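You operate a simulated robot arm through the tools that you are given. There is no shell and no other tool. Be economical: measure what you need, move in short steps, check, and stop when the job is done.

You run a simulated two-armed robot. Do the job below in one go: nothing can be reset, and whatever is moved stays where it is left.

## Task
Fetch the grey skirt hanger and the navy trousers to the table and slide both clips to S.
Fine: hold the hanger still while you slide each clip.

It is judged by the outcome, as a careful person would: the job done as asked, and still so three seconds after it is handed in. It fails if anything else is knocked over, pushed out of place, dropped, spilled or broken.

## Robot
Two 6-joint arms with two-finger parallel grippers on one trunk, on a base that drives. Base frame: it is fixed to the floor where the robot stands at the start and does not move with it; the origin is under the middle of the robot, x ahead of it, y to its left, z up. Lengths are in m, angles in rad, forces in N, time in s.
The left shoulder is at the start at [0.07, 0.166, 1.393], the right one opposite. Places, roughly: top of the folding table [0.7, 0.7, 0.7]; yellow clip of the grey skirt hanger [0.5, 0, 0.6]; pink clip of the grey skirt hanger [0.5, 0, 0.6]; yellow clip of the white skirt hanger [0.7, 0.6, 0.3]; pink clip of the white skirt hanger [0.7, 0.5, 0.3]. Payload 3.91 kg a hand.
Tool frame (each hand has its own): the origin (TCP) lies between the finger pads and is the grasp point; the fingertips stand 0.03 m ahead of it; z points along the fingers, y is the line along which they close. The gripper opens to 0.11 m. The fingers are 0.02 m wide and 0.01 m thick; the gripper's body (0.048 by 0.112 m) begins 0.055 m behind the TCP.
Orientation is that of the tool frame in the base frame, as [roll, pitch, yaw] about the fixed x, y, z axes, in that order (R = Rz(yaw) Ry(pitch) Rx(roll)). With the fingers straight down and closing along the base's y, the tool's x points along the base's -x, its y along +y and its z along -z.

## Interface
- The arms move only by the tool servo_tool. It takes "left_deltas", "right_deltas" or both (then of equal length, played together; a hand with none holds still); each is text: rows parted by semicolons, each of 7 numbers parted by spaces: the turn, a rotation vector about the tool's x, y, z in units of 8 degrees (1.0 is 8 degrees), then the shift along the tool's x, y, z in units of 40 mm (1.0 is 40 mm), then the gripper command, from -1 (fully open) to 1 (shut), values between in proportion. In form: wx wy wz tx ty tz claw; .... A call has 1 to 12 rows; each row shifts and turns the commanded pose from where the row before left it, along the tool's axes as they then stand. A call with a number of a shift or a turn outside -1 to 1 is refused whole. Rows are played at 5 a second. More than 0.05 m and 0.15 rad between two rows, or a gripper value outside its range, and nothing of the call is played. A pose out of reach is approached as far as the arm can. The call stops where the force on the tool passes 40 N (or 10 N more than at its start, if that is more) or the arm is blocked; 0.2 s more then pass. Each finger travels about 0.108 m/s and halts on what it meets, pressing with about 39 N; the grip force reading is that of the motor and also rises with nothing between the fingers. The clock runs only during rows and for 0.2 s after the last one: add rows that do not move to give the fingers time. The reply holds the time, the measured pose of the TCP, the force on the tool along the base axes, the opening and the grip force, in the units named above and with some noise.
- Cameras (640 x 400 px; columns grow to the right, rows downward): "scene" is now at [0.1212, 0.0104, 1.5933]; the picture's right is [0.16, -0.99, 0.00], its down [-0.80, -0.13, -0.58] and it looks along [0.57, 0.09, -0.81] (base axes); focal length 267 px, centre (320, 200). "left" rides on the left gripper at [-0.036, 0, -0.057] in its tool frame; the picture's right is [0.00, -1.00, 0.00], its down [0.97, 0.00, -0.24] and it looks along [0.24, 0.00, 0.97] (tool axes); focal length 218 px, centre (320, 200). "right" rides on the right gripper at [-0.036, 0, -0.057] in its tool frame; the picture's right is [0.00, -1.00, 0.00], its down [0.97, 0.00, -0.24] and it looks along [0.24, 0.00, 0.97] (tool axes); focal length 218 px, centre (320, 200). There is no depth. A picture from a camera that has moved, and an enlarged one, comes with that camera's place and axes in the base frame and with its lens.
- get_image(camera): a new picture of that camera. It takes no simulated time.
- lift_body(by): slides the trunk up (or, below 0, down) by that many m; the arms and the scene camera ride with it, the base frame stays. It gives what a move gives, with no picture.
- roll_base(legs): drives the robot by 1 to 6 legs, each [ahead, left, turn to the left] in m, m and rad, along the robot's own axes; the way and the turn of a leg run together, so that a leg with both is an arc; at most 1.5 m and 3.142 rad a leg. The arms and the cameras ride along, it lands a little off, and it stops where it bumps. It gives what a move gives.
- head_to(pan, tilt): turns the head with the scene camera to pan (to the left, within 1.501 rad either way) and tilt (down, from -0.506 to 1.204), counted from straight ahead of the robot. It gives what a move gives.
- inspect(camera, box): a new picture of the part [left, top, right, bottom] of that camera's present view, enlarged. It takes no simulated time.
- sign_off(): hands the job in; it is judged then, once.

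Go step by step. Nothing tells you exact positions but the pictures and the camera data: compare them with the known pose of the tool, close in by small moves and look again before you grip or let go. The budget is 120 turns and 100 pictures, counting those below and the enlarged ones. Unless the task says otherwise, let go and move clear before handing in, and close with one line.

The tools are called by a JSON object that holds its "method" and its "body". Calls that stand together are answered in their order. servo_tool: Moves the arms, as the interface text tells. Its arguments: {"type":"object","properties":{"left_deltas":{"type":"string"},"right_deltas":{"type":"string"}},"required":[]} The other tools are called the same way: lift_body (by) slides the trunk up or down; roll_base (legs) drives the base; head_to (pan, tilt) turns the head that bears the scene camera; get_image (camera) takes a picture; inspect (camera, box) takes an enlarged picture of a part of a camera's view; sign_off () hands the job in.

At the start:

```text
clock: 0.0
left_tool_pos: [0.5835, 0.3945, 0.9956]
left_orientation: [-3.14, 0.0, 3.141]
left_force: [-0.4, 0.4, -0.6]
left_finger_gap: 0.1098
left_finger_force: 0.1
right_tool_pos: [0.6623, -0.1292, 1.0091]
right_orientation: [3.141, 0.0, 3.14]
right_force: [-0.1, 0.3, -0.1]
right_finger_gap: 0.1097
right_finger_force: 0.1
trunk travel left (down, up): [-0.888, 0.052]
robot x, y, heading: [0.001, -0.0019, -0.001]
head pan, tilt: [0.155, 0.949]
```

scene: 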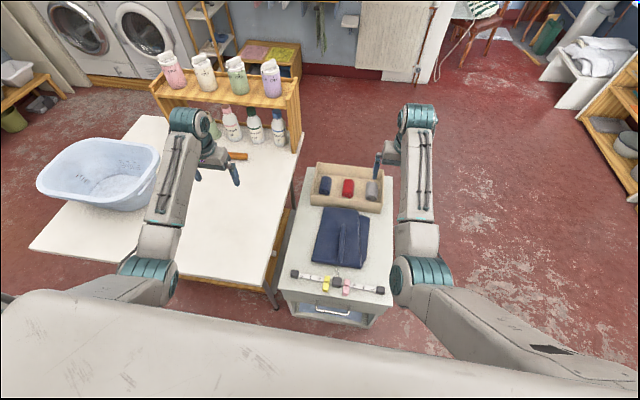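
right: 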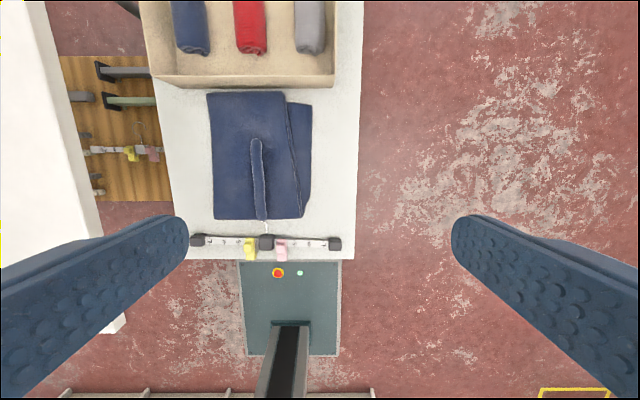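
left: 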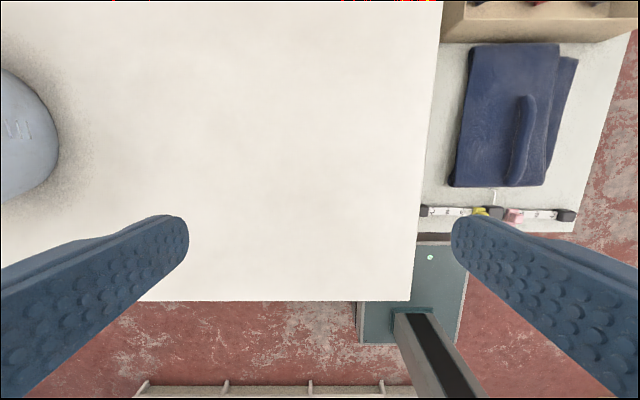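

I see a trolley ahead holding the folded navy trousers and the grey hanger with yellow and pink clips; the folding table is to the left. I take a close look at the hanger first.

{"method": "inspect", "body": {"camera": "right", "box": [170, 180, 370, 305]}}

{"method": "inspect", "body": {"camera": "scene", "box": [270, 190, 430, 330]}}

{"method": "inspect", "body": {"camera": "right", "box": [50, 50, 200, 210]}}

```text
3.20 times, centred on (270, 242) of right
camera zoom: at [0.6978, -0.1301, 1.065], right [0.0, -1.0, 0.0], down [-0.97, 0.0, 0.24], along [-0.24, 0.0, -0.97], focal length 698 px, centre (480, 64)
```

zoom: 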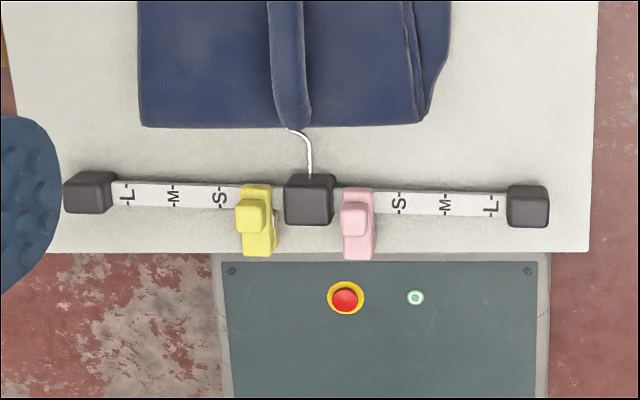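

```text
2.86 times, centred on (350, 260) of scene
camera zoom: at [0.1212, 0.0104, 1.5933], right [0.16, -0.99, 0.0], down [-0.8, -0.13, -0.58], along [0.57, 0.09, -0.81], focal length 764 px, centre (234, 29)
```

zoom: 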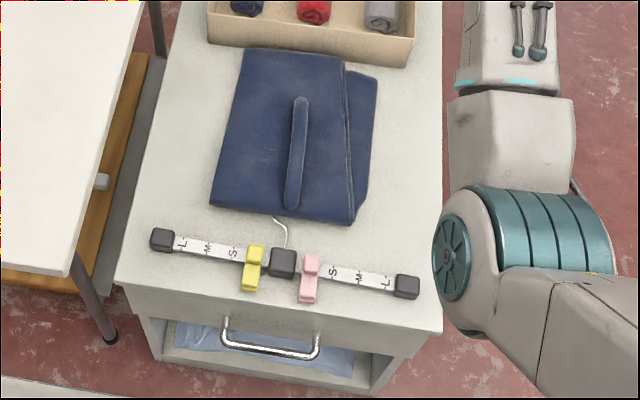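

```text
2.50 times, centred on (125, 130) of right
camera zoom: at [0.6978, -0.1301, 1.065], right [0.0, -1.0, 0.0], down [-0.97, 0.0, 0.24], along [-0.24, 0.0, -0.97], focal length 546 px, centre (808, 375)
```

zoom: 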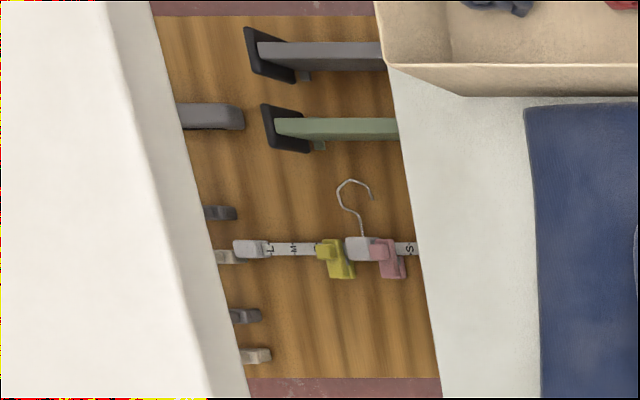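

The hanger lies at x≈0.465, spanning y≈±0.165, with its hook under the trousers. The trousers have a graspable ridge around (0.634, 0, 0.58). I'll bring the left hand over it, with the right hand moving aside.

{"method": "servo_tool", "body": {"left_deltas": "0 0 0 -0.125 -1 0 -1;0 0 0 -0.125 -1 0 -1;0 0 0 -0.125 -1 0 -1;0 0 0 -0.125 -1 0 -1;0 0 0 -0.125 -1 0 -1;0 0 0 -0.125 -1 0 -1;0 0 0 -0.125 -1 0 -1;0 0 0 -0.125 -1 0 -1;0 0 0 -0.125 -1 0 -1;0 0 0 -0.125 -0.85 0 -1", "right_deltas": "0 0 0 0.3 -0.6 0 -1;0 0 0 0.3 -0.6 0 -1;0 0 0 0.3 -0.6 0 -1;0 0 0 0.3 -0.6 0 -1;0 0 0 0.3 -0.6 0 -1;0 0 0 0.3 -0.6 0 -1;0 0 0 0.3 -0.6 0 -1;0 0 0 0.3 -0.6 0 -1;0 0 0 0 0 0 -1;0 0 0 0 0 0 -1"}}

{"method": "get_image", "body": {"camera": "left"}}

{"method": "get_image", "body": {"camera": "scene"}}

```text
clock: 2.2
left_tool_pos: [0.6571, 0.0707, 0.9658]
left_orientation: [3.075, 0.0, -3.096]
left_force: [-0.3, -0.5, -0.7]
left_finger_gap: 0.1099
left_finger_force: 0.0
left hand out of reach, approached as far as the arm can: row 1, 2, 3, 10
right_tool_pos: [0.5843, -0.3216, 0.9778]
right_orientation: [3.139, 0.003, 3.14]
right_force: [0.2, -0.5, 0.2]
right_finger_gap: 0.11
right_finger_force: 0.1
right hand out of reach, approached as far as the arm can: row 3, 4, 5, 6, 7
trunk travel left (down, up): [-0.888, 0.052]
robot x, y, heading: [0.0001, -0.0011, 0.0]
head pan, tilt: [0.155, 0.949]
```

```text
93 pictures are left
camera left: at [0.6932, 0.0678, 1.021], right [0.05, -1.0, -0.07], down [-0.97, -0.06, 0.24], along [-0.24, 0.05, -0.97], focal length 218 px, centre (320, 200)
```

left: 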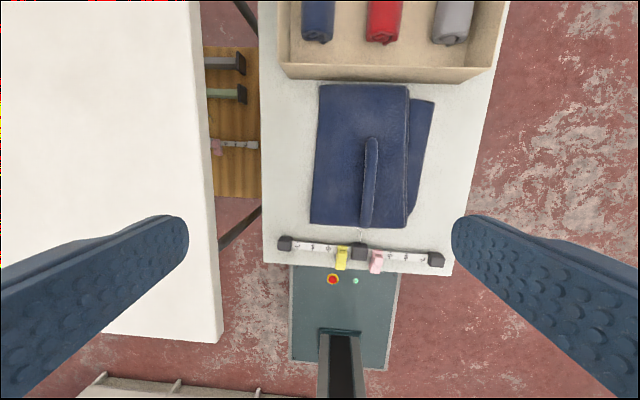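

```text
92 pictures are left
camera scene: at [0.1224, 0.0092, 1.5932], right [0.16, -0.99, 0.0], down [-0.8, -0.13, -0.58], along [0.57, 0.09, -0.81], focal length 267 px, centre (320, 200)
```

scene: 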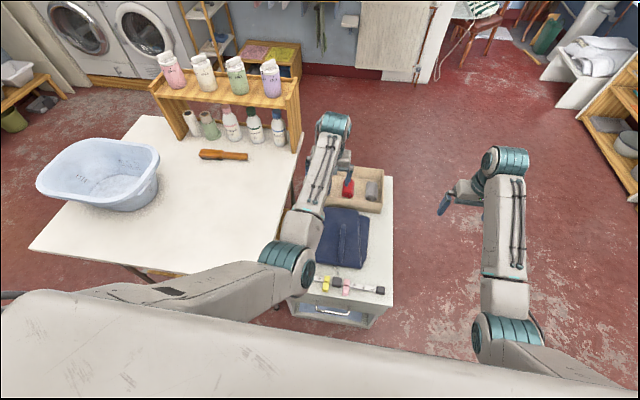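

The arm reach is short at this height, so I lower the trunk to bring the shoulders nearer the work.

{"method": "lift_body", "body": {"by": -0.25}}

{"method": "servo_tool", "body": {"left_deltas": "0 0 0 0.1 -0.8 0 -1;0 0 0 0.1 -0.8 0 -1;0 0 0 0 0 0 -1"}}

{"method": "get_image", "body": {"camera": "left"}}

{"method": "get_image", "body": {"camera": "scene"}}

```text
clock: 4.8
left_tool_pos: [0.66, 0.0676, 0.722]
left_orientation: [3.08, 0.009, -3.096]
left_force: [0.4, -0.5, -0.1]
left_finger_gap: 0.1099
left_finger_force: 0.1
right_tool_pos: [0.5835, -0.3208, 0.7292]
right_orientation: [3.139, 0.003, 3.139]
right_force: [0.3, 0.1, 0.0]
right_finger_gap: 0.11
right_finger_force: 0.2
trunk travel left (down, up): [-0.638, 0.302]
robot x, y, heading: [0.0018, -0.0025, 0.0]
head pan, tilt: [0.155, 0.949]
```

```text
clock: 5.6
left_tool_pos: [0.6811, 0.0284, 0.7075]
left_orientation: [3.108, -0.002, -3.112]
left_force: [-0.6, -0.4, -0.2]
left_finger_gap: 0.1103
left_finger_force: 0.1
left hand out of reach, approached as far as the arm can: row 1, 2
right_tool_pos: [0.5831, -0.3209, 0.7293]
right_orientation: [3.14, 0.003, 3.138]
right_force: [0.4, 0.8, 0.7]
right_finger_gap: 0.1102
right_finger_force: 0.1
trunk travel left (down, up): [-0.638, 0.302]
robot x, y, heading: [0.0008, 0.0004, 0.0]
head pan, tilt: [0.155, 0.949]
```

```text
91 pictures are left
camera left: at [0.7143, 0.0267, 0.7632], right [0.03, -1.0, -0.03], down [-0.97, -0.04, 0.24], along [-0.24, 0.02, -0.97], focal length 218 px, centre (320, 200)
```

left: 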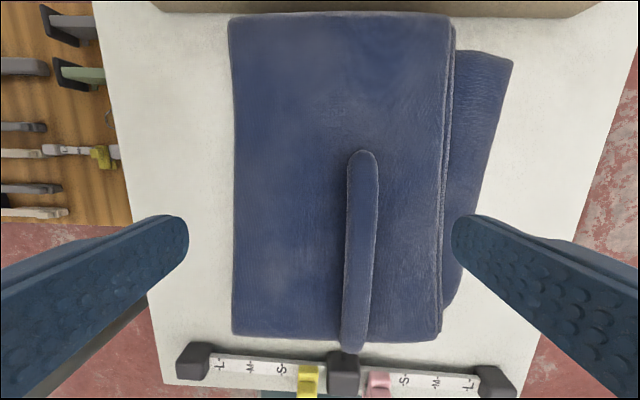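

```text
90 pictures are left
camera scene: at [0.1209, 0.0107, 1.3433], right [0.16, -0.99, 0.0], down [-0.8, -0.13, -0.58], along [0.57, 0.09, -0.81], focal length 267 px, centre (320, 200)
```

scene: 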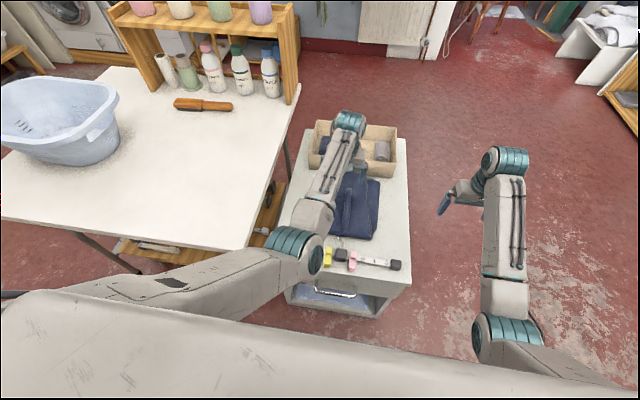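

The ridge spans x≈0.53–0.71 at y≈0, with trousers top at z≈0.59. I lower the left hand over the ridge, stopping a little above the cloth.

{"method": "servo_tool", "body": {"left_deltas": "0 0 0 0.45 -0.37 0.3 -1;0 0 0 0.45 -0.37 0.3 -1;0 0 0 0 0 0.6 -1;0 0 0 0 0 0.5 -1;0 0 0 0 0 0 -1"}}

{"method": "get_image", "body": {"camera": "left"}}

```text
clock: 6.8
left_tool_pos: [0.6805, 0.0159, 0.6508]
left_orientation: [3.121, 0.029, -3.122]
left_force: [0.7, 0.3, 0.1]
left_finger_gap: 0.11
left_finger_force: 0.0
left hand out of reach, approached as far as the arm can: row 1, 2
right_tool_pos: [0.5831, -0.3215, 0.7288]
right_orientation: [3.141, 0.003, 3.138]
right_force: [-0.2, -0.6, 0.1]
right_finger_gap: 0.1099
right_finger_force: 0.0
trunk travel left (down, up): [-0.638, 0.302]
robot x, y, heading: [-0.0005, -0.0013, -0.001]
head pan, tilt: [0.155, 0.949]
```

```text
89 pictures are left
camera left: at [0.7124, 0.0153, 0.7075], right [0.02, -1.0, -0.02], down [-0.98, -0.02, 0.21], along [-0.21, 0.02, -0.98], focal length 218 px, centre (320, 200)
```

left: 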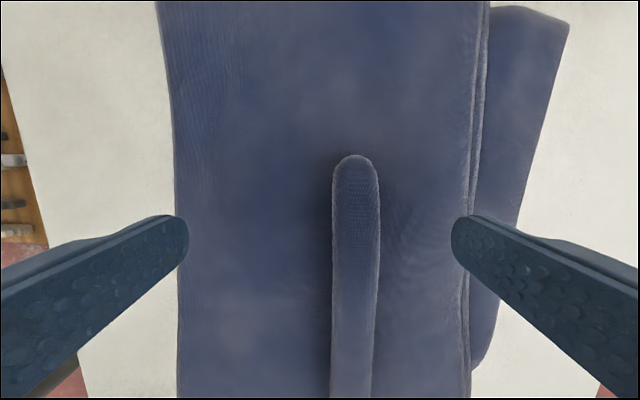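

The ridge is about 18 mm to the right and I want to move ~35 mm back along it; I adjust horizontally and look.

{"method": "servo_tool", "body": {"left_deltas": "0 0 0 0.45 0 0 -1;0 0 0 0.45 0 0 -1;0 0 0 0 -0.45 0 -1;0 0 0 0 0 0 -1"}}

{"method": "get_image", "body": {"camera": "left"}}

```text
clock: 7.5
left_tool_pos: [0.6696, 0.0628, 0.6561]
left_orientation: [3.075, 0.068, -3.091]
left_force: [-9.8, -0.6, 17.0]
left_finger_gap: 0.1088
left_finger_force: 0.0
left hand out of reach, approached as far as the arm can: row 2, 3
right_tool_pos: [0.5824, -0.3209, 0.7297]
right_orientation: [3.139, 0.004, 3.139]
right_force: [-0.1, 0.2, 0.2]
right_finger_gap: 0.11
right_finger_force: 0.1
trunk travel left (down, up): [-0.638, 0.302]
robot x, y, heading: [-0.0018, 0.0022, 0.001]
head pan, tilt: [0.155, 0.949]
stopped in row 3 (left hand): the force on the tool passed its limit (the readings are from after the stop); the commanded pose is now the measured one
```

```text
88 pictures are left
camera left: at [0.7001, 0.0598, 0.7129], right [0.06, -1.0, -0.07], down [-0.98, -0.07, 0.17], along [-0.18, 0.06, -0.98], focal length 218 px, centre (320, 200)
```

left: 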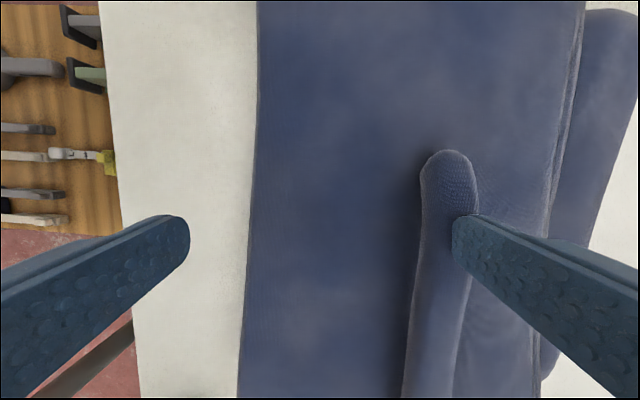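

The left hand cannot swing to the robot's centre line, so I raise it clear and will shift the base to the right instead.

{"method": "servo_tool", "body": {"left_deltas": "0 0 0 0 0 -0.8 -1;0 0 0 0 0 -0.8 -1;0 0 0 0 0 -0.8 -1;0 0 0 0 0 0 -1"}}

{"method": "roll_base", "body": {"legs": [[0, -0.2, 0]]}}

{"method": "get_image", "body": {"camera": "scene"}}

```text
clock: 8.5
left_tool_pos: [0.6678, 0.0827, 0.7432]
left_orientation: [3.041, 0.068, -3.068]
left_force: [0.6, 0.0, -0.6]
left_finger_gap: 0.1099
left_finger_force: 0.0
right_tool_pos: [0.5835, -0.3204, 0.7286]
right_orientation: [3.141, 0.003, -3.141]
right_force: [0.4, -0.3, -0.8]
right_finger_gap: 0.11
right_finger_force: 0.1
trunk travel left (down, up): [-0.638, 0.302]
robot x, y, heading: [-0.0032, 0.0014, -0.003]
head pan, tilt: [0.155, 0.949]
```

```text
clock: 10.1
left_tool_pos: [0.6696, -0.119, 0.7457]
left_orientation: [3.043, 0.073, -3.071]
left_force: [0.4, -0.4, 0.2]
left_finger_gap: 0.1099
left_finger_force: 0.1
right_tool_pos: [0.5829, -0.5221, 0.7279]
right_orientation: [3.141, 0.003, 3.14]
right_force: [-0.2, -1.5, -0.3]
right_finger_gap: 0.1097
right_finger_force: 0.1
trunk travel left (down, up): [-0.638, 0.302]
robot x, y, heading: [-0.0, -0.1991, 0.001]
head pan, tilt: [0.155, 0.949]
```

```text
87 pictures are left
camera scene: at [0.1212, -0.19, 1.3433], right [0.15, -0.99, 0.0], down [-0.8, -0.12, -0.58], along [0.58, 0.09, -0.81], focal length 267 px, centre (320, 200)
```

scene: 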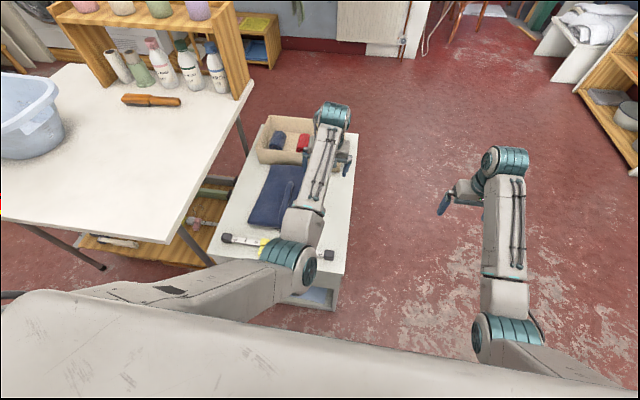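

The base moved 0.2 m right. Now I level the left hand and bring it over the ridge at (0.645, 0).

{"method": "servo_tool", "body": {"left_deltas": "0.35 0.25 0.25 0.3 0.9 0 -1;0.35 0.25 0.25 0.3 0.9 0 -1;0 0 0 0 0.9 0 -1;0 0 0 0 0.25 0 -1;0 0 0 0 0 0 -1"}}

{"method": "get_image", "body": {"camera": "left"}}

```text
clock: 11.3
left_tool_pos: [0.6409, -0.0022, 0.7482]
left_orientation: [3.139, 0.0, -3.139]
left_force: [0.1, 0.4, 0.5]
left_finger_gap: 0.11
left_finger_force: 0.1
right_tool_pos: [0.583, -0.5219, 0.729]
right_orientation: [3.138, 0.003, 3.14]
right_force: [-0.5, -1.2, 0.6]
right_finger_gap: 0.1101
right_finger_force: 0.1
trunk travel left (down, up): [-0.638, 0.302]
robot x, y, heading: [-0.0014, -0.2003, 0.002]
head pan, tilt: [0.155, 0.949]
```

```text
86 pictures are left
camera left: at [0.6755, -0.0028, 0.8049], right [0.0, -1.0, 0.0], down [-0.97, 0.0, 0.24], along [-0.24, 0.0, -0.97], focal length 218 px, centre (320, 200)
```

left: 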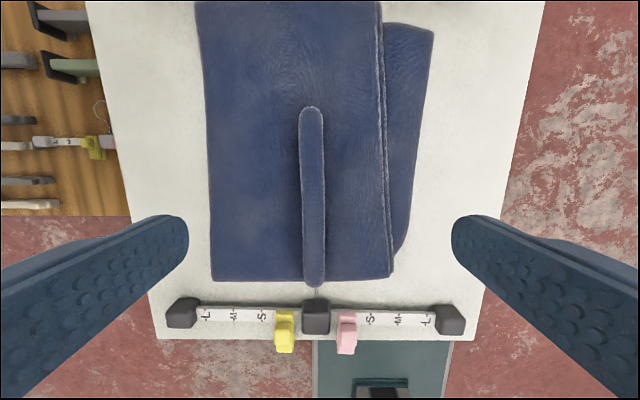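

Well centred now. I descend over the ridge toward the cloth, slowly at the end.

{"method": "servo_tool", "body": {"left_deltas": "0 0 0 0.1 0.15 0.9 -1;0 0 0 0 0 0.9 -1;0 0 0 0 0 0.8 -1;0 0 0 0 0 0.3 -1;0 0 0 0 0 0 -1"}}

{"method": "get_image", "body": {"camera": "left"}}

{"method": "get_image", "body": {"camera": "scene"}}

```text
clock: 12.5
left_tool_pos: [0.638, 0.0027, 0.632]
left_orientation: [3.138, -0.001, -3.138]
left_force: [-0.3, -0.6, -0.2]
left_finger_gap: 0.1099
left_finger_force: 0.0
right_tool_pos: [0.5832, -0.5213, 0.7286]
right_orientation: [3.139, 0.004, 3.139]
right_force: [-0.1, 0.1, 0.5]
right_finger_gap: 0.11
right_finger_force: 0.1
trunk travel left (down, up): [-0.638, 0.302]
robot x, y, heading: [0.001, -0.1994, 0.001]
head pan, tilt: [0.155, 0.949]
```

```text
85 pictures are left
camera left: at [0.6721, 0.0027, 0.6887], right [0.0, -1.0, 0.0], down [-0.97, 0.0, 0.24], along [-0.24, 0.0, -0.97], focal length 218 px, centre (320, 200)
```

left: 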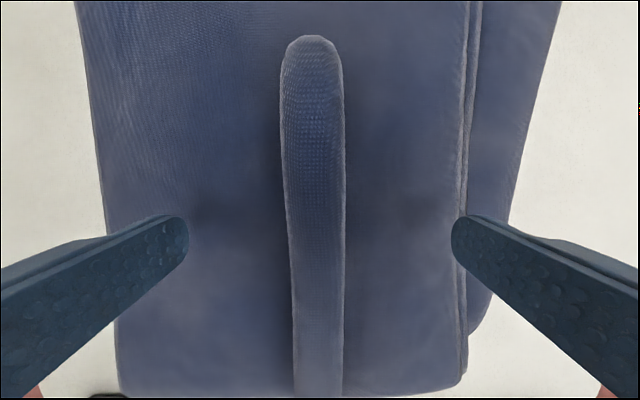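

```text
84 pictures are left
camera scene: at [0.1213, -0.1893, 1.3433], right [0.15, -0.99, 0.0], down [-0.8, -0.12, -0.58], along [0.58, 0.09, -0.81], focal length 267 px, centre (320, 200)
```

scene: 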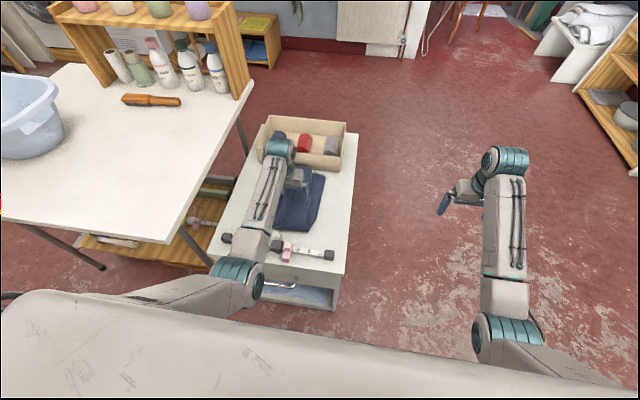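

Fingertips straddle the ridge with shadows close beneath them. I go down a bit more and close.

{"method": "servo_tool", "body": {"left_deltas": "0 0 0 0 0 0.2 -1;0 0 0 0 0 0.2 -1;0 0 0 0 0 0 -1;0 0 0 0 0 0 1;0 0 0 0 0 0 1;0 0 0 0 0 0 1;0 0 0 0 0 0 1"}}

{"method": "get_image", "body": {"camera": "left"}}

```text
clock: 13.1
left_tool_pos: [0.6415, 0.0023, 0.6296]
left_orientation: [3.141, 0.016, -3.137]
left_force: [-16.4, 3.1, 30.9]
left_finger_gap: 0.1089
left_finger_force: 0.1
right_tool_pos: [0.5802, -0.5207, 0.7303]
right_orientation: [3.14, 0.006, 3.139]
right_force: [0.4, -0.7, -0.8]
right_finger_gap: 0.1102
right_finger_force: 0.1
trunk travel left (down, up): [-0.638, 0.302]
robot x, y, heading: [0.0017, -0.2002, 0.002]
head pan, tilt: [0.155, 0.949]
stopped in row 2 (left hand): the force on the tool passed its limit (the readings are from after the stop); the commanded pose is now the measured one
```

```text
83 pictures are left
camera left: at [0.6738, 0.0022, 0.6866], right [0.0, -1.0, 0.0], down [-0.97, 0.0, 0.23], along [-0.23, 0.0, -0.97], focal length 218 px, centre (320, 200)
```

left: 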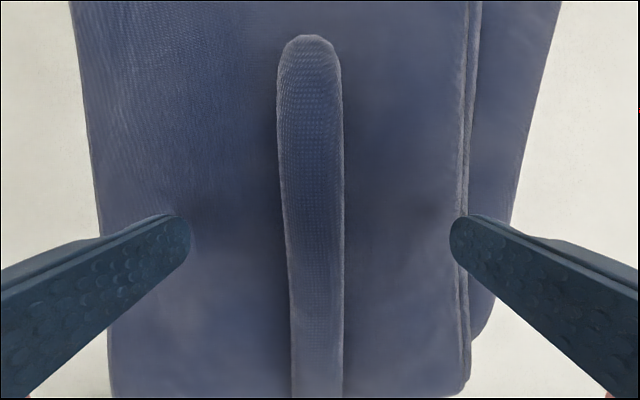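

The fingertips touched the cloth at z≈0.60. I back off 2 mm and close on the ridge.

{"method": "servo_tool", "body": {"left_deltas": "0 0 0 0 0 -0.08 -1;0 0 0 0 0 0 0.3;0 0 0 0 0 0 1;0 0 0 0 0 0 1;0 0 0 0 0 0 1;0 0 0 0 0 0 1"}}

{"method": "get_image", "body": {"camera": "left"}}

```text
clock: 14.5
left_tool_pos: [0.6393, 0.004, 0.6311]
left_orientation: [3.141, 0.014, -3.136]
left_force: [2.3, 7.9, 20.4]
left_finger_gap: 0.0195
left_finger_force: 39.1
right_tool_pos: [0.5822, -0.5201, 0.7295]
right_orientation: [3.141, 0.006, 3.14]
right_force: [-0.3, 0.3, -0.5]
right_finger_gap: 0.1098
right_finger_force: 0.0
trunk travel left (down, up): [-0.638, 0.302]
robot x, y, heading: [0.0024, -0.1989, 0.001]
head pan, tilt: [0.155, 0.949]
```

```text
82 pictures are left
camera left: at [0.6737, 0.0038, 0.6867], right [0.0, -1.0, 0.0], down [-0.97, -0.01, 0.23], along [-0.23, 0.0, -0.97], focal length 218 px, centre (320, 200)
```

left: 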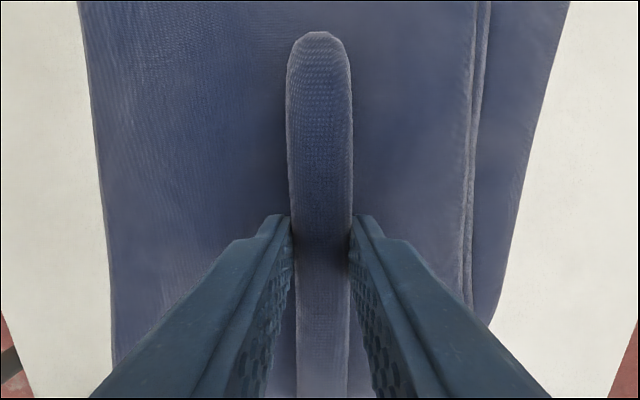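

Ridge is gripped (gap 0.02). I lift with the trunk a little and check that the hanger stays behind.

{"method": "lift_body", "body": {"by": 0.08}}

{"method": "get_image", "body": {"camera": "left"}}

{"method": "get_image", "body": {"camera": "scene"}}

```text
clock: 15.7
left_tool_pos: [0.6408, 0.0026, 0.7075]
left_orientation: [-3.14, 0.008, -3.139]
left_force: [0.6, 0.4, -4.5]
left_finger_gap: 0.0196
left_finger_force: 38.5
right_tool_pos: [0.5822, -0.521, 0.8092]
right_orientation: [3.139, 0.003, 3.14]
right_force: [-0.1, 0.2, 0.4]
right_finger_gap: 0.1098
right_finger_force: 0.1
trunk travel left (down, up): [-0.718, 0.222]
robot x, y, heading: [0.0014, -0.1992, 0.003]
head pan, tilt: [0.155, 0.949]
```

```text
81 pictures are left
camera left: at [0.6748, 0.0027, 0.7635], right [0.0, -1.0, 0.0], down [-0.97, 0.0, 0.23], along [-0.23, 0.0, -0.97], focal length 218 px, centre (320, 200)
```

left: 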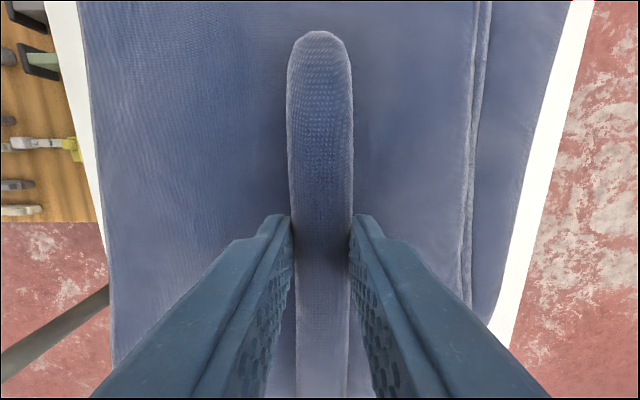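

```text
80 pictures are left
camera scene: at [0.122, -0.189, 1.4231], right [0.15, -0.99, 0.0], down [-0.8, -0.13, -0.58], along [0.57, 0.09, -0.81], focal length 267 px, centre (320, 200)
```

scene: 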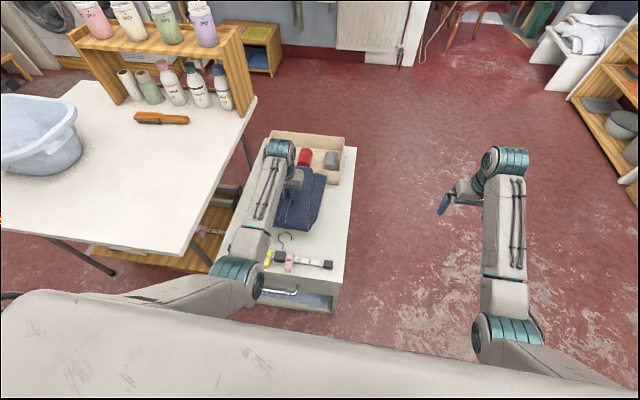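

The trousers came up cleanly and the hanger stays on the trolley. I lift higher, back off, and drive left toward the table.

{"method": "lift_body", "body": {"by": 0.2}}

{"method": "roll_base", "body": {"legs": [[-0.08, 0, 0], [0, 0.4, 0]]}}

{"method": "get_image", "body": {"camera": "scene"}}

{"method": "get_image", "body": {"camera": "right"}}

```text
clock: 17.8
left_tool_pos: [0.6413, 0.0036, 0.9082]
left_orientation: [3.14, 0.007, -3.138]
left_force: [0.4, -1.1, -4.9]
left_finger_gap: 0.0195
left_finger_force: 38.8
right_tool_pos: [0.5836, -0.5209, 1.0073]
right_orientation: [3.14, 0.004, 3.138]
right_force: [0.2, 0.1, -1.0]
right_finger_gap: 0.1101
right_finger_force: 0.0
trunk travel left (down, up): [-0.918, 0.022]
robot x, y, heading: [0.0014, -0.2025, -0.003]
head pan, tilt: [0.155, 0.949]
```

```text
clock: 21.0
left_tool_pos: [0.5612, 0.4018, 0.9077]
left_orientation: [3.141, 0.009, -3.138]
left_force: [-0.2, -0.4, -3.6]
left_finger_gap: 0.0196
left_finger_force: 39.6
right_tool_pos: [0.5028, -0.1213, 1.0077]
right_orientation: [3.14, 0.004, 3.14]
right_force: [-0.4, -1.2, 0.2]
right_finger_gap: 0.1098
right_finger_force: 0.1
trunk travel left (down, up): [-0.918, 0.022]
robot x, y, heading: [-0.0805, 0.201, -0.004]
head pan, tilt: [0.155, 0.949]
```

```text
79 pictures are left
camera scene: at [0.042, 0.2104, 1.6232], right [0.15, -0.99, 0.0], down [-0.8, -0.12, -0.58], along [0.57, 0.09, -0.81], focal length 267 px, centre (320, 200)
```

scene: 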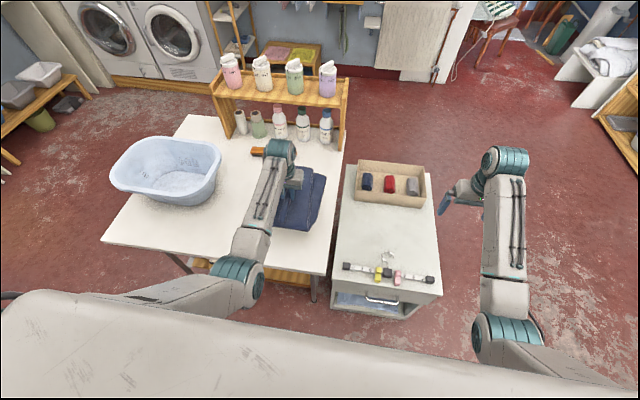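

```text
78 pictures are left
camera right: at [0.5389, -0.122, 1.0645], right [0.0, -1.0, 0.0], down [-0.97, 0.0, 0.24], along [-0.24, 0.0, -0.97], focal length 218 px, centre (320, 200)
```

right: 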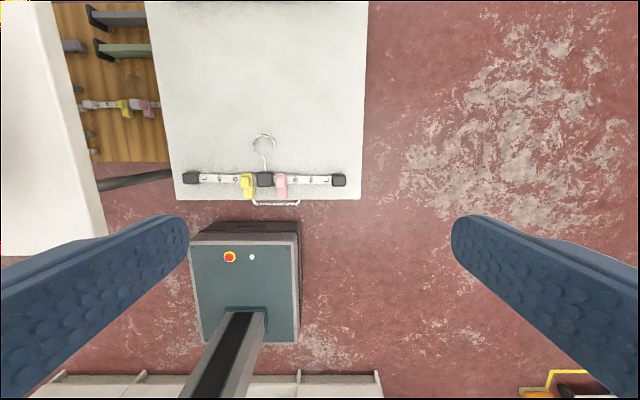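

The way ahead under the table's front edge (x≈0.38) leaves room for the base front (about 0.28 ahead of centre). I drive ahead 0.12.

{"method": "roll_base", "body": {"legs": [[0.12, 0, 0]]}}

{"method": "lift_body", "body": {"by": -0.05}}

{"method": "get_image", "body": {"camera": "left"}}

{"method": "get_image", "body": {"camera": "scene"}}

```text
clock: 22.2
left_tool_pos: [0.6798, 0.4039, 0.9095]
left_orientation: [-3.141, 0.011, -3.139]
left_force: [-0.7, 0.2, -5.1]
left_finger_gap: 0.0196
left_finger_force: 38.6
right_tool_pos: [0.6207, -0.12, 1.0098]
right_orientation: [3.139, 0.005, 3.139]
right_force: [-0.8, -0.1, -0.2]
right_finger_gap: 0.1101
right_finger_force: 0.1
trunk travel left (down, up): [-0.918, 0.022]
robot x, y, heading: [0.0399, 0.2029, -0.002]
head pan, tilt: [0.155, 0.949]
```

```text
clock: 23.1
left_tool_pos: [0.682, 0.4042, 0.8577]
left_orientation: [3.141, 0.008, -3.136]
left_force: [0.8, 0.2, -4.0]
left_finger_gap: 0.0194
left_finger_force: 38.6
right_tool_pos: [0.6239, -0.1209, 0.9585]
right_orientation: [3.141, 0.004, 3.14]
right_force: [-0.2, 0.7, -0.5]
right_finger_gap: 0.11
right_finger_force: 0.0
trunk travel left (down, up): [-0.868, 0.072]
robot x, y, heading: [0.0401, 0.2004, -0.004]
head pan, tilt: [0.155, 0.949]
```

```text
77 pictures are left
camera left: at [0.7153, 0.4037, 0.9138], right [0.0, -1.0, 0.0], down [-0.97, 0.0, 0.23], along [-0.23, 0.0, -0.97], focal length 218 px, centre (320, 200)
```

left: 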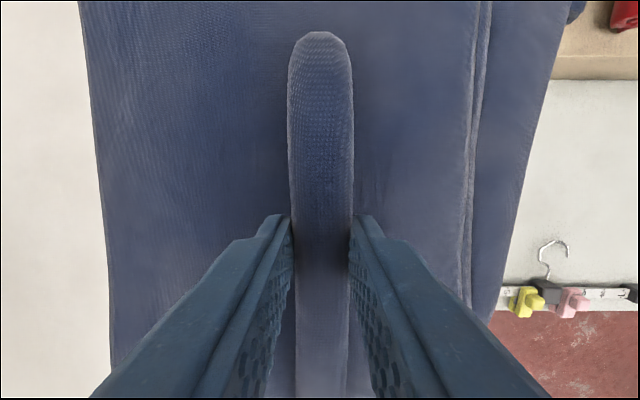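

```text
76 pictures are left
camera scene: at [0.1624, 0.2123, 1.5732], right [0.15, -0.99, 0.0], down [-0.8, -0.13, -0.58], along [0.57, 0.09, -0.81], focal length 267 px, centre (320, 200)
```

scene: 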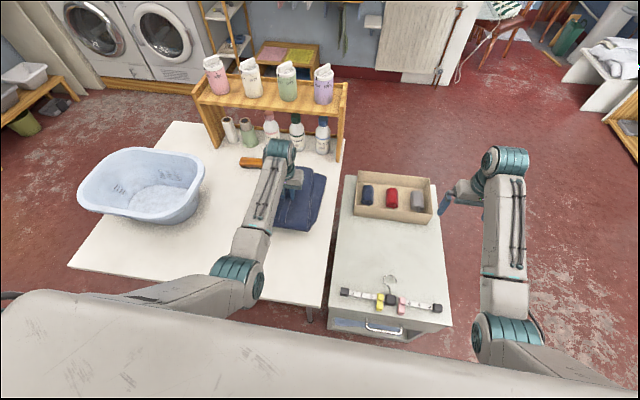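

The trousers would overhang the table's right edge, so I shift them 0.09 m left and then lower in small steps.

{"method": "servo_tool", "body": {"left_deltas": "0 0 0 0 0.75 0 1;0 0 0 0 0.75 0 1;0 0 0 0 0.75 0 1;0 0 0 -0.1 0 0.5 1;0 0 0 0 0 0.3 1;0 0 0 0 0 0 1"}}

{"method": "get_image", "body": {"camera": "left"}}

{"method": "get_image", "body": {"camera": "scene"}}

```text
clock: 24.5
left_tool_pos: [0.6857, 0.4943, 0.8259]
left_orientation: [-3.14, 0.008, -3.137]
left_force: [-0.4, -0.7, -3.6]
left_finger_gap: 0.0195
left_finger_force: 39.2
right_tool_pos: [0.6229, -0.1192, 0.9587]
right_orientation: [-3.141, 0.005, 3.141]
right_force: [0.4, 0.7, -0.5]
right_finger_gap: 0.1101
right_finger_force: 0.2
trunk travel left (down, up): [-0.868, 0.072]
robot x, y, heading: [0.0437, 0.2033, -0.005]
head pan, tilt: [0.155, 0.949]
```

```text
75 pictures are left
camera left: at [0.7188, 0.494, 0.8819], right [0.0, -1.0, 0.0], down [-0.97, 0.0, 0.23], along [-0.23, 0.0, -0.97], focal length 218 px, centre (320, 200)
```

left: 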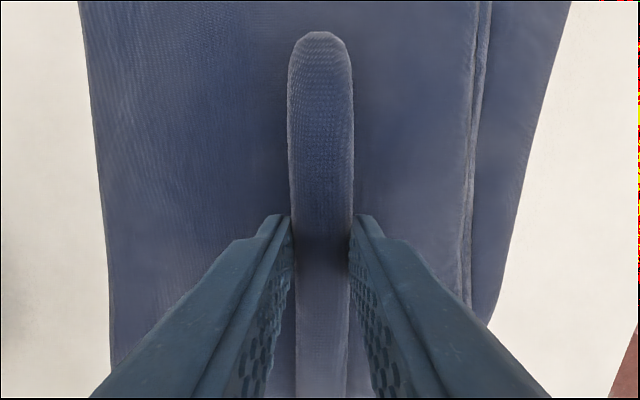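

```text
74 pictures are left
camera scene: at [0.1619, 0.2127, 1.5732], right [0.15, -0.99, 0.0], down [-0.8, -0.13, -0.58], along [0.57, 0.09, -0.81], focal length 267 px, centre (320, 200)
```

scene: 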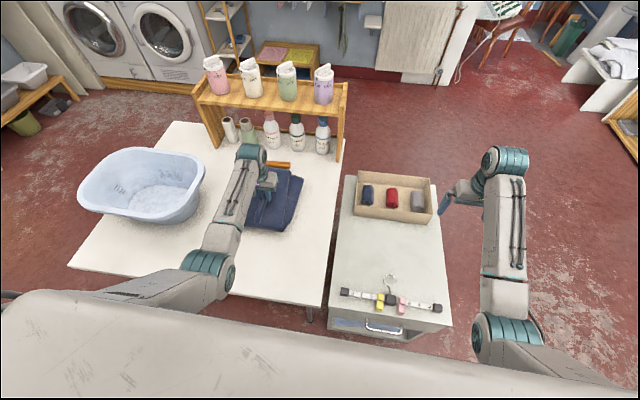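

The trousers are fully over the table. I check the clearance to the brush behind them.

{"method": "inspect", "body": {"camera": "scene", "box": [200, 110, 360, 240]}}

```text
3.08 times, centred on (280, 175) of scene
camera zoom: at [0.1619, 0.2127, 1.5732], right [0.15, -0.99, 0.0], down [-0.8, -0.13, -0.58], along [0.57, 0.09, -0.81], focal length 823 px, centre (443, 277)
```

zoom: 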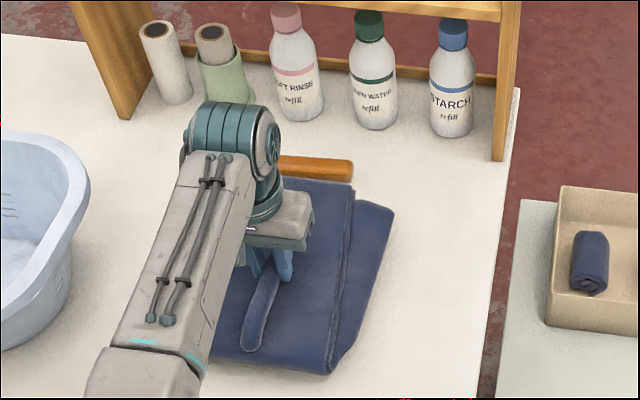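

The gap to the brush looks a few centimetres; I pull back 15 mm for safety and lower in small steps until contact.

{"method": "servo_tool", "body": {"left_deltas": "0 0 0 0.38 0 0.2 1;0 0 0 0 0 0.15 1;0 0 0 0 0 0.12 1;0 0 0 0 0 0.12 1;0 0 0 0 0 0.12 1;0 0 0 0 0 0.12 1;0 0 0 0 0 0 1"}}

```text
clock: 25.7
left_tool_pos: [0.6722, 0.4933, 0.8092]
left_orientation: [3.139, 0.023, -3.139]
left_force: [-10.3, -0.1, 25.1]
left_finger_gap: 0.0195
left_finger_force: 39.1
right_tool_pos: [0.62, -0.1199, 0.9595]
right_orientation: [3.14, 0.008, 3.139]
right_force: [-0.4, 0.2, -0.9]
right_finger_gap: 0.1101
right_finger_force: 0.0
trunk travel left (down, up): [-0.868, 0.072]
robot x, y, heading: [0.0408, 0.1983, 0.003]
head pan, tilt: [0.155, 0.949]
stopped in row 5 (left hand): the force on the tool passed its limit (the readings are from after the stop); the commanded pose is now the measured one
```

The trousers rest on the table (contact at TCP z≈0.809). I release and rise.

{"method": "servo_tool", "body": {"left_deltas": "0 0 0 0 0 -0.04 1;0 0 0 0 0 0 0;0 0 0 0 0 0 -0.4;0 0 0 0 0 0 -0.4;0 0 0 0 0 -0.5 -0.4;0 0 0 0 0 -1 -0.4;0 0 0 0 0 -1 -1;0 0 0 0 0 -1 -1;0 0 0 0 0 0 -1"}}

{"method": "get_image", "body": {"camera": "left"}}

{"method": "get_image", "body": {"camera": "scene"}}

```text
clock: 27.7
left_tool_pos: [0.6711, 0.4951, 0.9488]
left_orientation: [3.139, 0.019, -3.138]
left_force: [0.2, 0.6, 0.0]
left_finger_gap: 0.11
left_finger_force: 0.1
right_tool_pos: [0.6228, -0.1189, 0.9578]
right_orientation: [3.141, 0.003, 3.14]
right_force: [-0.4, -0.3, 0.5]
right_finger_gap: 0.11
right_finger_force: 0.1
trunk travel left (down, up): [-0.868, 0.072]
robot x, y, heading: [0.0377, 0.2033, 0.003]
head pan, tilt: [0.155, 0.949]
```

```text
72 pictures are left
camera left: at [0.7053, 0.4942, 1.0055], right [0.0, -1.0, 0.0], down [-0.98, 0.0, 0.22], along [-0.22, 0.0, -0.98], focal length 218 px, centre (320, 200)
```

left: 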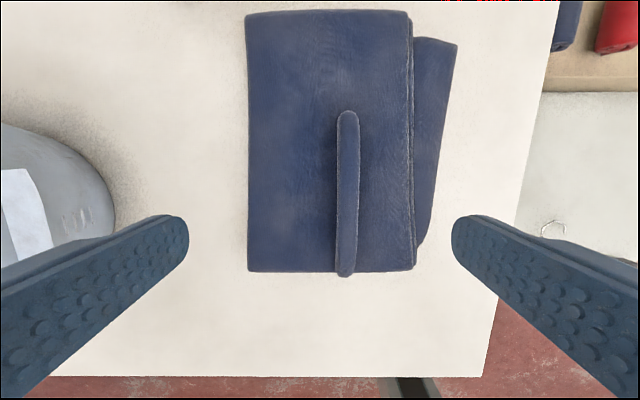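

```text
71 pictures are left
camera scene: at [0.1612, 0.2123, 1.5733], right [0.15, -0.99, 0.0], down [-0.8, -0.13, -0.58], along [0.58, 0.09, -0.81], focal length 267 px, centre (320, 200)
```

scene: 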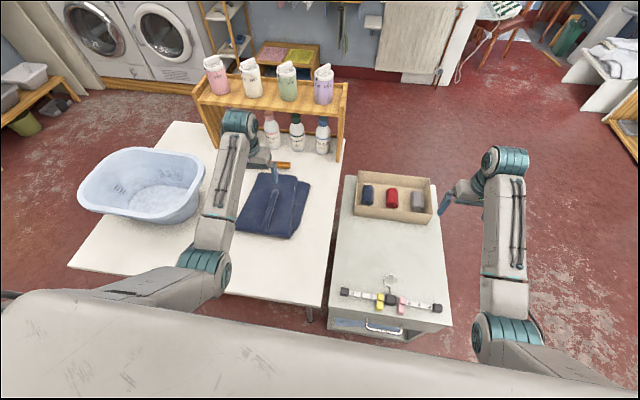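

The trousers lie on the table. Now I return the base to face the trolley and turn both hands a quarter turn so the fingers close along x, for gripping the hanger's end blocks.

{"method": "roll_base", "body": {"legs": [[-0.04, 0, 0], [0, -0.2, 0]]}}

{"method": "servo_tool", "body": {"left_deltas": "0 0 -1 0.4 0 0 -1;0 0 -1 0 -0.4 0 -1;0 0 -1 0 -0.4 0 -1;0 0 -1 0 -0.4 0 -1;0 0 -1 0 -0.4 0 -1;0 0 -1 0 -0.4 0 -1;0 0 -1 0 0 0 -1;0 0 -1 0 0 0 -1;0 0 -1 0 0 0 -1;0 0 -1 0 0 0 -1;0 0 -1 0 0 0 -1;0 0 -0.25 0 0 0 -1", "right_deltas": "0 0 1 0.4 0 0 -1;0 0 1 0 0 0 -1;0 0 1 0 0 0 -1;0 0 1 0 0 0 -1;0 0 1 0 0 0 -1;0 0 1 0 0 0 -1;0 0 1 0 0 0 -1;0 0 1 0 0 0 -1;0 0 1 0 0 0 -1;0 0 1 0 0 0 -1;0 0 1 0 0 0 -1;0 0 0.25 0 0 0 -1"}}

{"method": "get_image", "body": {"camera": "scene"}}

```text
clock: 29.7
left_tool_pos: [0.6325, 0.2972, 0.9482]
left_orientation: [3.141, 0.018, -3.14]
left_force: [-0.1, 0.6, -0.2]
left_finger_gap: 0.1099
left_finger_force: 0.2
right_tool_pos: [0.5836, -0.3177, 0.9587]
right_orientation: [3.141, 0.004, 3.137]
right_force: [0.2, 0.7, 0.9]
right_finger_gap: 0.1099
right_finger_force: 0.1
trunk travel left (down, up): [-0.868, 0.072]
robot x, y, heading: [-0.0001, 0.0007, -0.001]
head pan, tilt: [0.155, 0.949]
```

```text
clock: 32.3
left_tool_pos: [0.648, 0.2222, 0.9482]
left_orientation: [-3.124, 0.003, -1.565]
left_force: [0.4, -0.5, -0.7]
left_finger_gap: 0.1101
left_finger_force: 0.2
right_tool_pos: [0.569, -0.3209, 0.9535]
right_orientation: [3.134, -0.001, 1.565]
right_force: [-0.7, -0.7, -0.2]
right_finger_gap: 0.11
right_finger_force: 0.1
right hand out of reach, approached as far as the arm can: row 1
trunk travel left (down, up): [-0.868, 0.072]
robot x, y, heading: [0.0025, 0.0036, -0.002]
head pan, tilt: [0.155, 0.949]
```

```text
70 pictures are left
camera scene: at [0.1214, 0.0128, 1.5733], right [0.15, -0.99, 0.0], down [-0.8, -0.12, -0.58], along [0.58, 0.09, -0.81], focal length 267 px, centre (320, 200)
```

scene: 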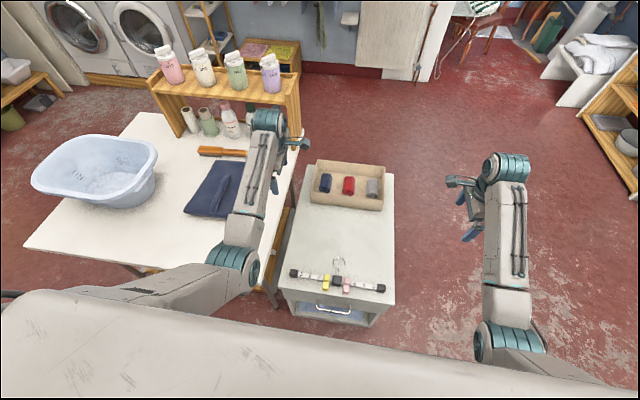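

Both hands are turned. The arm has a minimum distance to the shoulder, so keeping the trunk high I bring both hands down over the hanger ends.

{"method": "servo_tool", "body": {"left_deltas": "0 0 0 0.31 0.74 0.75 -1;0 0 0 0.31 0.74 0.75 -1;0 0 0 0.31 0.74 0.75 -1;0 0 0 0.31 0.74 0.75 -1;0 0 0 0.31 0.74 0.75 -1;0 0 0 0 0 0 -1", "right_deltas": "0 0 0 0.8 -0.345 0.77 -1;0 0 0 0.8 -0.345 0.77 -1;0 0 0 0.8 -0.345 0.77 -1;0 0 0 0.8 -0.345 0.77 -1;0 0 0 0.8 -0.345 0.77 -1;0 0 0 0 0 0 -1"}}

{"method": "get_image", "body": {"camera": "scene"}}

{"method": "get_image", "body": {"camera": "left"}}

{"method": "get_image", "body": {"camera": "right"}}

```text
clock: 33.7
left_tool_pos: [0.5041, 0.1601, 0.7964]
left_orientation: [-3.126, 0.003, -1.567]
left_force: [0.0, 0.2, -0.9]
left_finger_gap: 0.1098
left_finger_force: 0.1
right_tool_pos: [0.5007, -0.1587, 0.7985]
right_orientation: [3.136, -0.001, 1.567]
right_force: [-0.7, -0.7, 0.4]
right_finger_gap: 0.1102
right_finger_force: 0.1
trunk travel left (down, up): [-0.868, 0.072]
robot x, y, heading: [-0.0044, 0.0074, -0.005]
head pan, tilt: [0.155, 0.949]
```

```text
69 pictures are left
camera scene: at [0.1225, 0.0122, 1.5732], right [0.15, -0.99, 0.0], down [-0.8, -0.12, -0.58], along [0.57, 0.09, -0.81], focal length 267 px, centre (320, 200)
```

scene: 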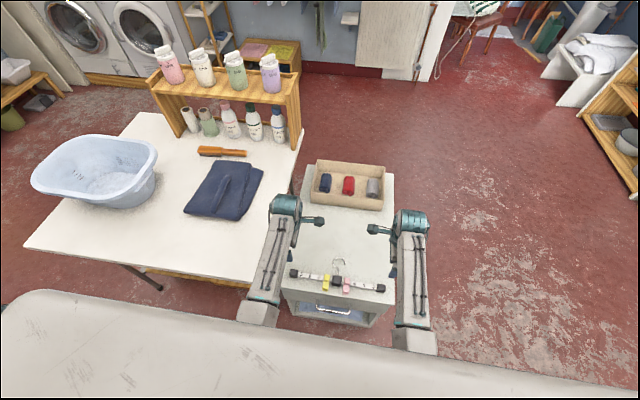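

```text
68 pictures are left
camera left: at [0.5014, 0.1969, 0.8522], right [1.0, 0.0, 0.02], down [0.0, -0.97, 0.24], along [0.02, -0.24, -0.97], focal length 218 px, centre (320, 200)
```

left: 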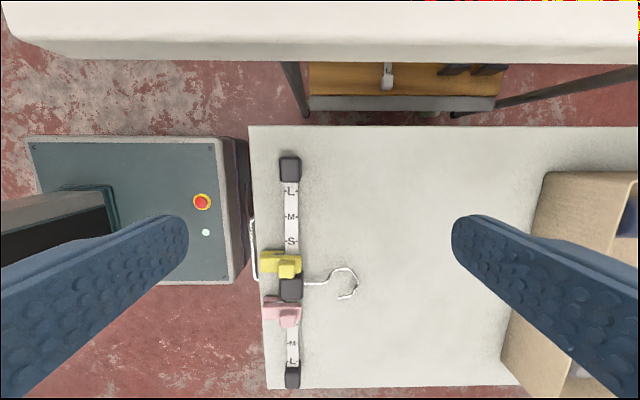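

```text
67 pictures are left
camera right: at [0.499, -0.1956, 0.8546], right [-1.0, 0.0, 0.0], down [0.0, 0.97, 0.24], along [0.0, 0.24, -0.97], focal length 218 px, centre (320, 200)
```

right: 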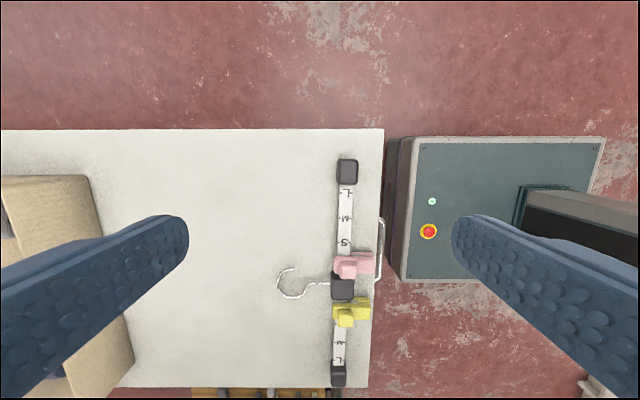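

Both views show the end blocks clearly: left at (0.469, 0.167), right at (0.464, −0.163). I move over them and descend most of the way.

{"method": "servo_tool", "body": {"left_deltas": "0 0 0 -0.06 0.44 0.7 -1;0 0 0 -0.06 0.44 0.7 -1;0 0 0 0 0 0.9 -1;0 0 0 0 0 0.9 -1;0 0 0 0 0 0.9 -1;0 0 0 0 0 0 -1", "right_deltas": "0 0 0 -0.05 -0.46 0.7 -1;0 0 0 -0.05 -0.46 0.7 -1;0 0 0 0 0 0.9 -1;0 0 0 0 0 0.9 -1;0 0 0 0 0 0.9 -1;0 0 0 0 0 0 -1"}}

{"method": "get_image", "body": {"camera": "left"}}

{"method": "get_image", "body": {"camera": "right"}}

```text
clock: 35.1
left_tool_pos: [0.4719, 0.168, 0.631]
left_orientation: [-3.123, 0.002, -1.568]
left_force: [-0.8, -0.7, 0.7]
left_finger_gap: 0.11
left_finger_force: 0.0
right_tool_pos: [0.4637, -0.163, 0.6356]
right_orientation: [3.135, -0.001, 1.567]
right_force: [-0.4, -0.4, -0.5]
right_finger_gap: 0.1099
right_finger_force: 0.0
trunk travel left (down, up): [-0.868, 0.072]
robot x, y, heading: [0.0015, 0.0014, -0.003]
head pan, tilt: [0.155, 0.949]
```

```text
66 pictures are left
camera left: at [0.4688, 0.2029, 0.6865], right [1.0, 0.0, 0.02], down [0.0, -0.97, 0.24], along [0.02, -0.24, -0.97], focal length 218 px, centre (320, 200)
```

left: 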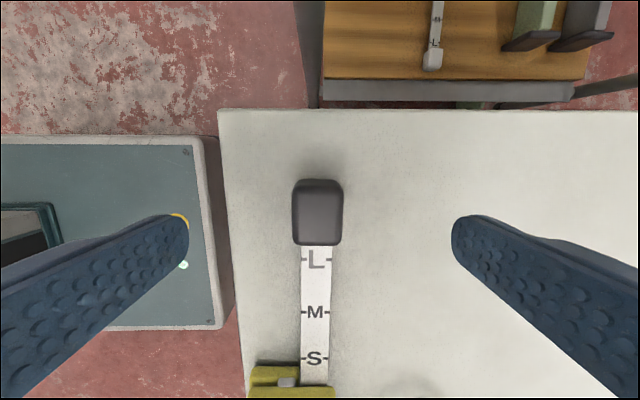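

```text
65 pictures are left
camera right: at [0.4632, -0.1998, 0.6922], right [-1.0, 0.0, 0.0], down [0.0, 0.97, 0.24], along [0.01, 0.24, -0.97], focal length 218 px, centre (320, 200)
```

right: 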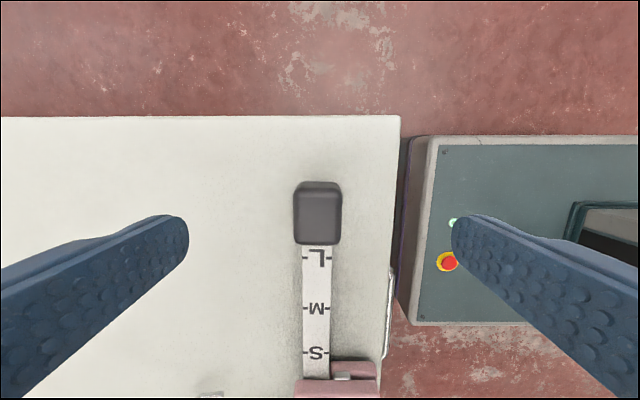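

Both hands are centred over the end blocks. I descend to z≈0.588 and close both grippers.

{"method": "servo_tool", "body": {"left_deltas": "0 0 0 0 0.04 0.6 -1;0 0 0 0 0 0.47 -1;0 0 0 0 0 0 -1;0 0 0 0 0 0 0;0 0 0 0 0 0 0.4;0 0 0 0 0 0 1;0 0 0 0 0 0 1;0 0 0 0 0 0 1", "right_deltas": "0 0 0 0 0 0.6 -1;0 0 0 0 0 0.58 -1;0 0 0 0 0 0 -1;0 0 0 0 0 0 0;0 0 0 0 0 0 0.4;0 0 0 0 0 0 1;0 0 0 0 0 0 1;0 0 0 0 0 0 1"}}

{"method": "get_image", "body": {"camera": "left"}}

{"method": "get_image", "body": {"camera": "right"}}

```text
clock: 35.8
left_tool_pos: [0.4704, 0.166, 0.5897]
left_orientation: [-3.129, 0.001, -1.569]
left_force: [0.7, -0.3, 0.4]
left_finger_gap: 0.1101
left_finger_force: 0.1
right_tool_pos: [0.4638, -0.1636, 0.5892]
right_orientation: [3.137, -0.002, 1.569]
right_force: [-0.8, 0.0, -0.8]
right_finger_gap: 0.1098
right_finger_force: 0.1
trunk travel left (down, up): [-0.868, 0.072]
robot x, y, heading: [0.0006, 0.0022, -0.002]
head pan, tilt: [0.155, 0.949]
stopped in row 3 (left hand): the force on the tool passed its limit (the readings are from after the stop); the commanded pose is now the measured one
```

```text
64 pictures are left
camera left: at [0.4675, 0.2024, 0.6463], right [1.0, 0.0, 0.01], down [0.0, -0.97, 0.24], along [0.01, -0.24, -0.97], focal length 218 px, centre (320, 200)
```

left: 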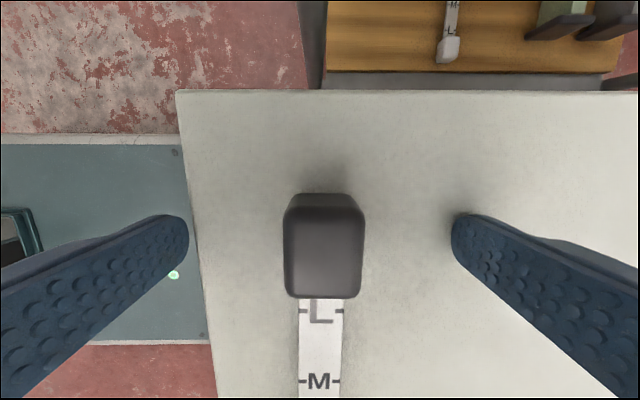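

```text
63 pictures are left
camera right: at [0.4627, -0.1998, 0.6464], right [-1.0, 0.0, 0.0], down [0.0, 0.97, 0.24], along [0.0, 0.24, -0.97], focal length 218 px, centre (320, 200)
```

right: 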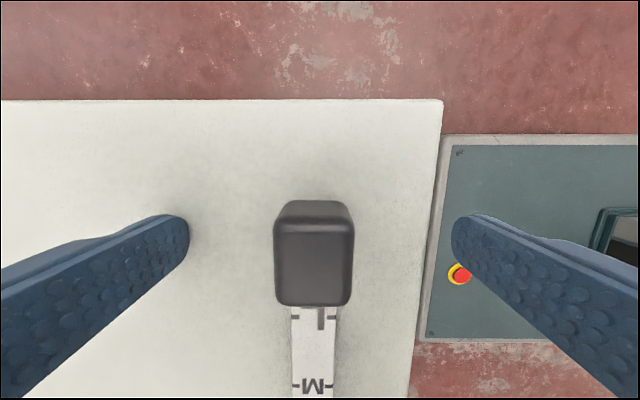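

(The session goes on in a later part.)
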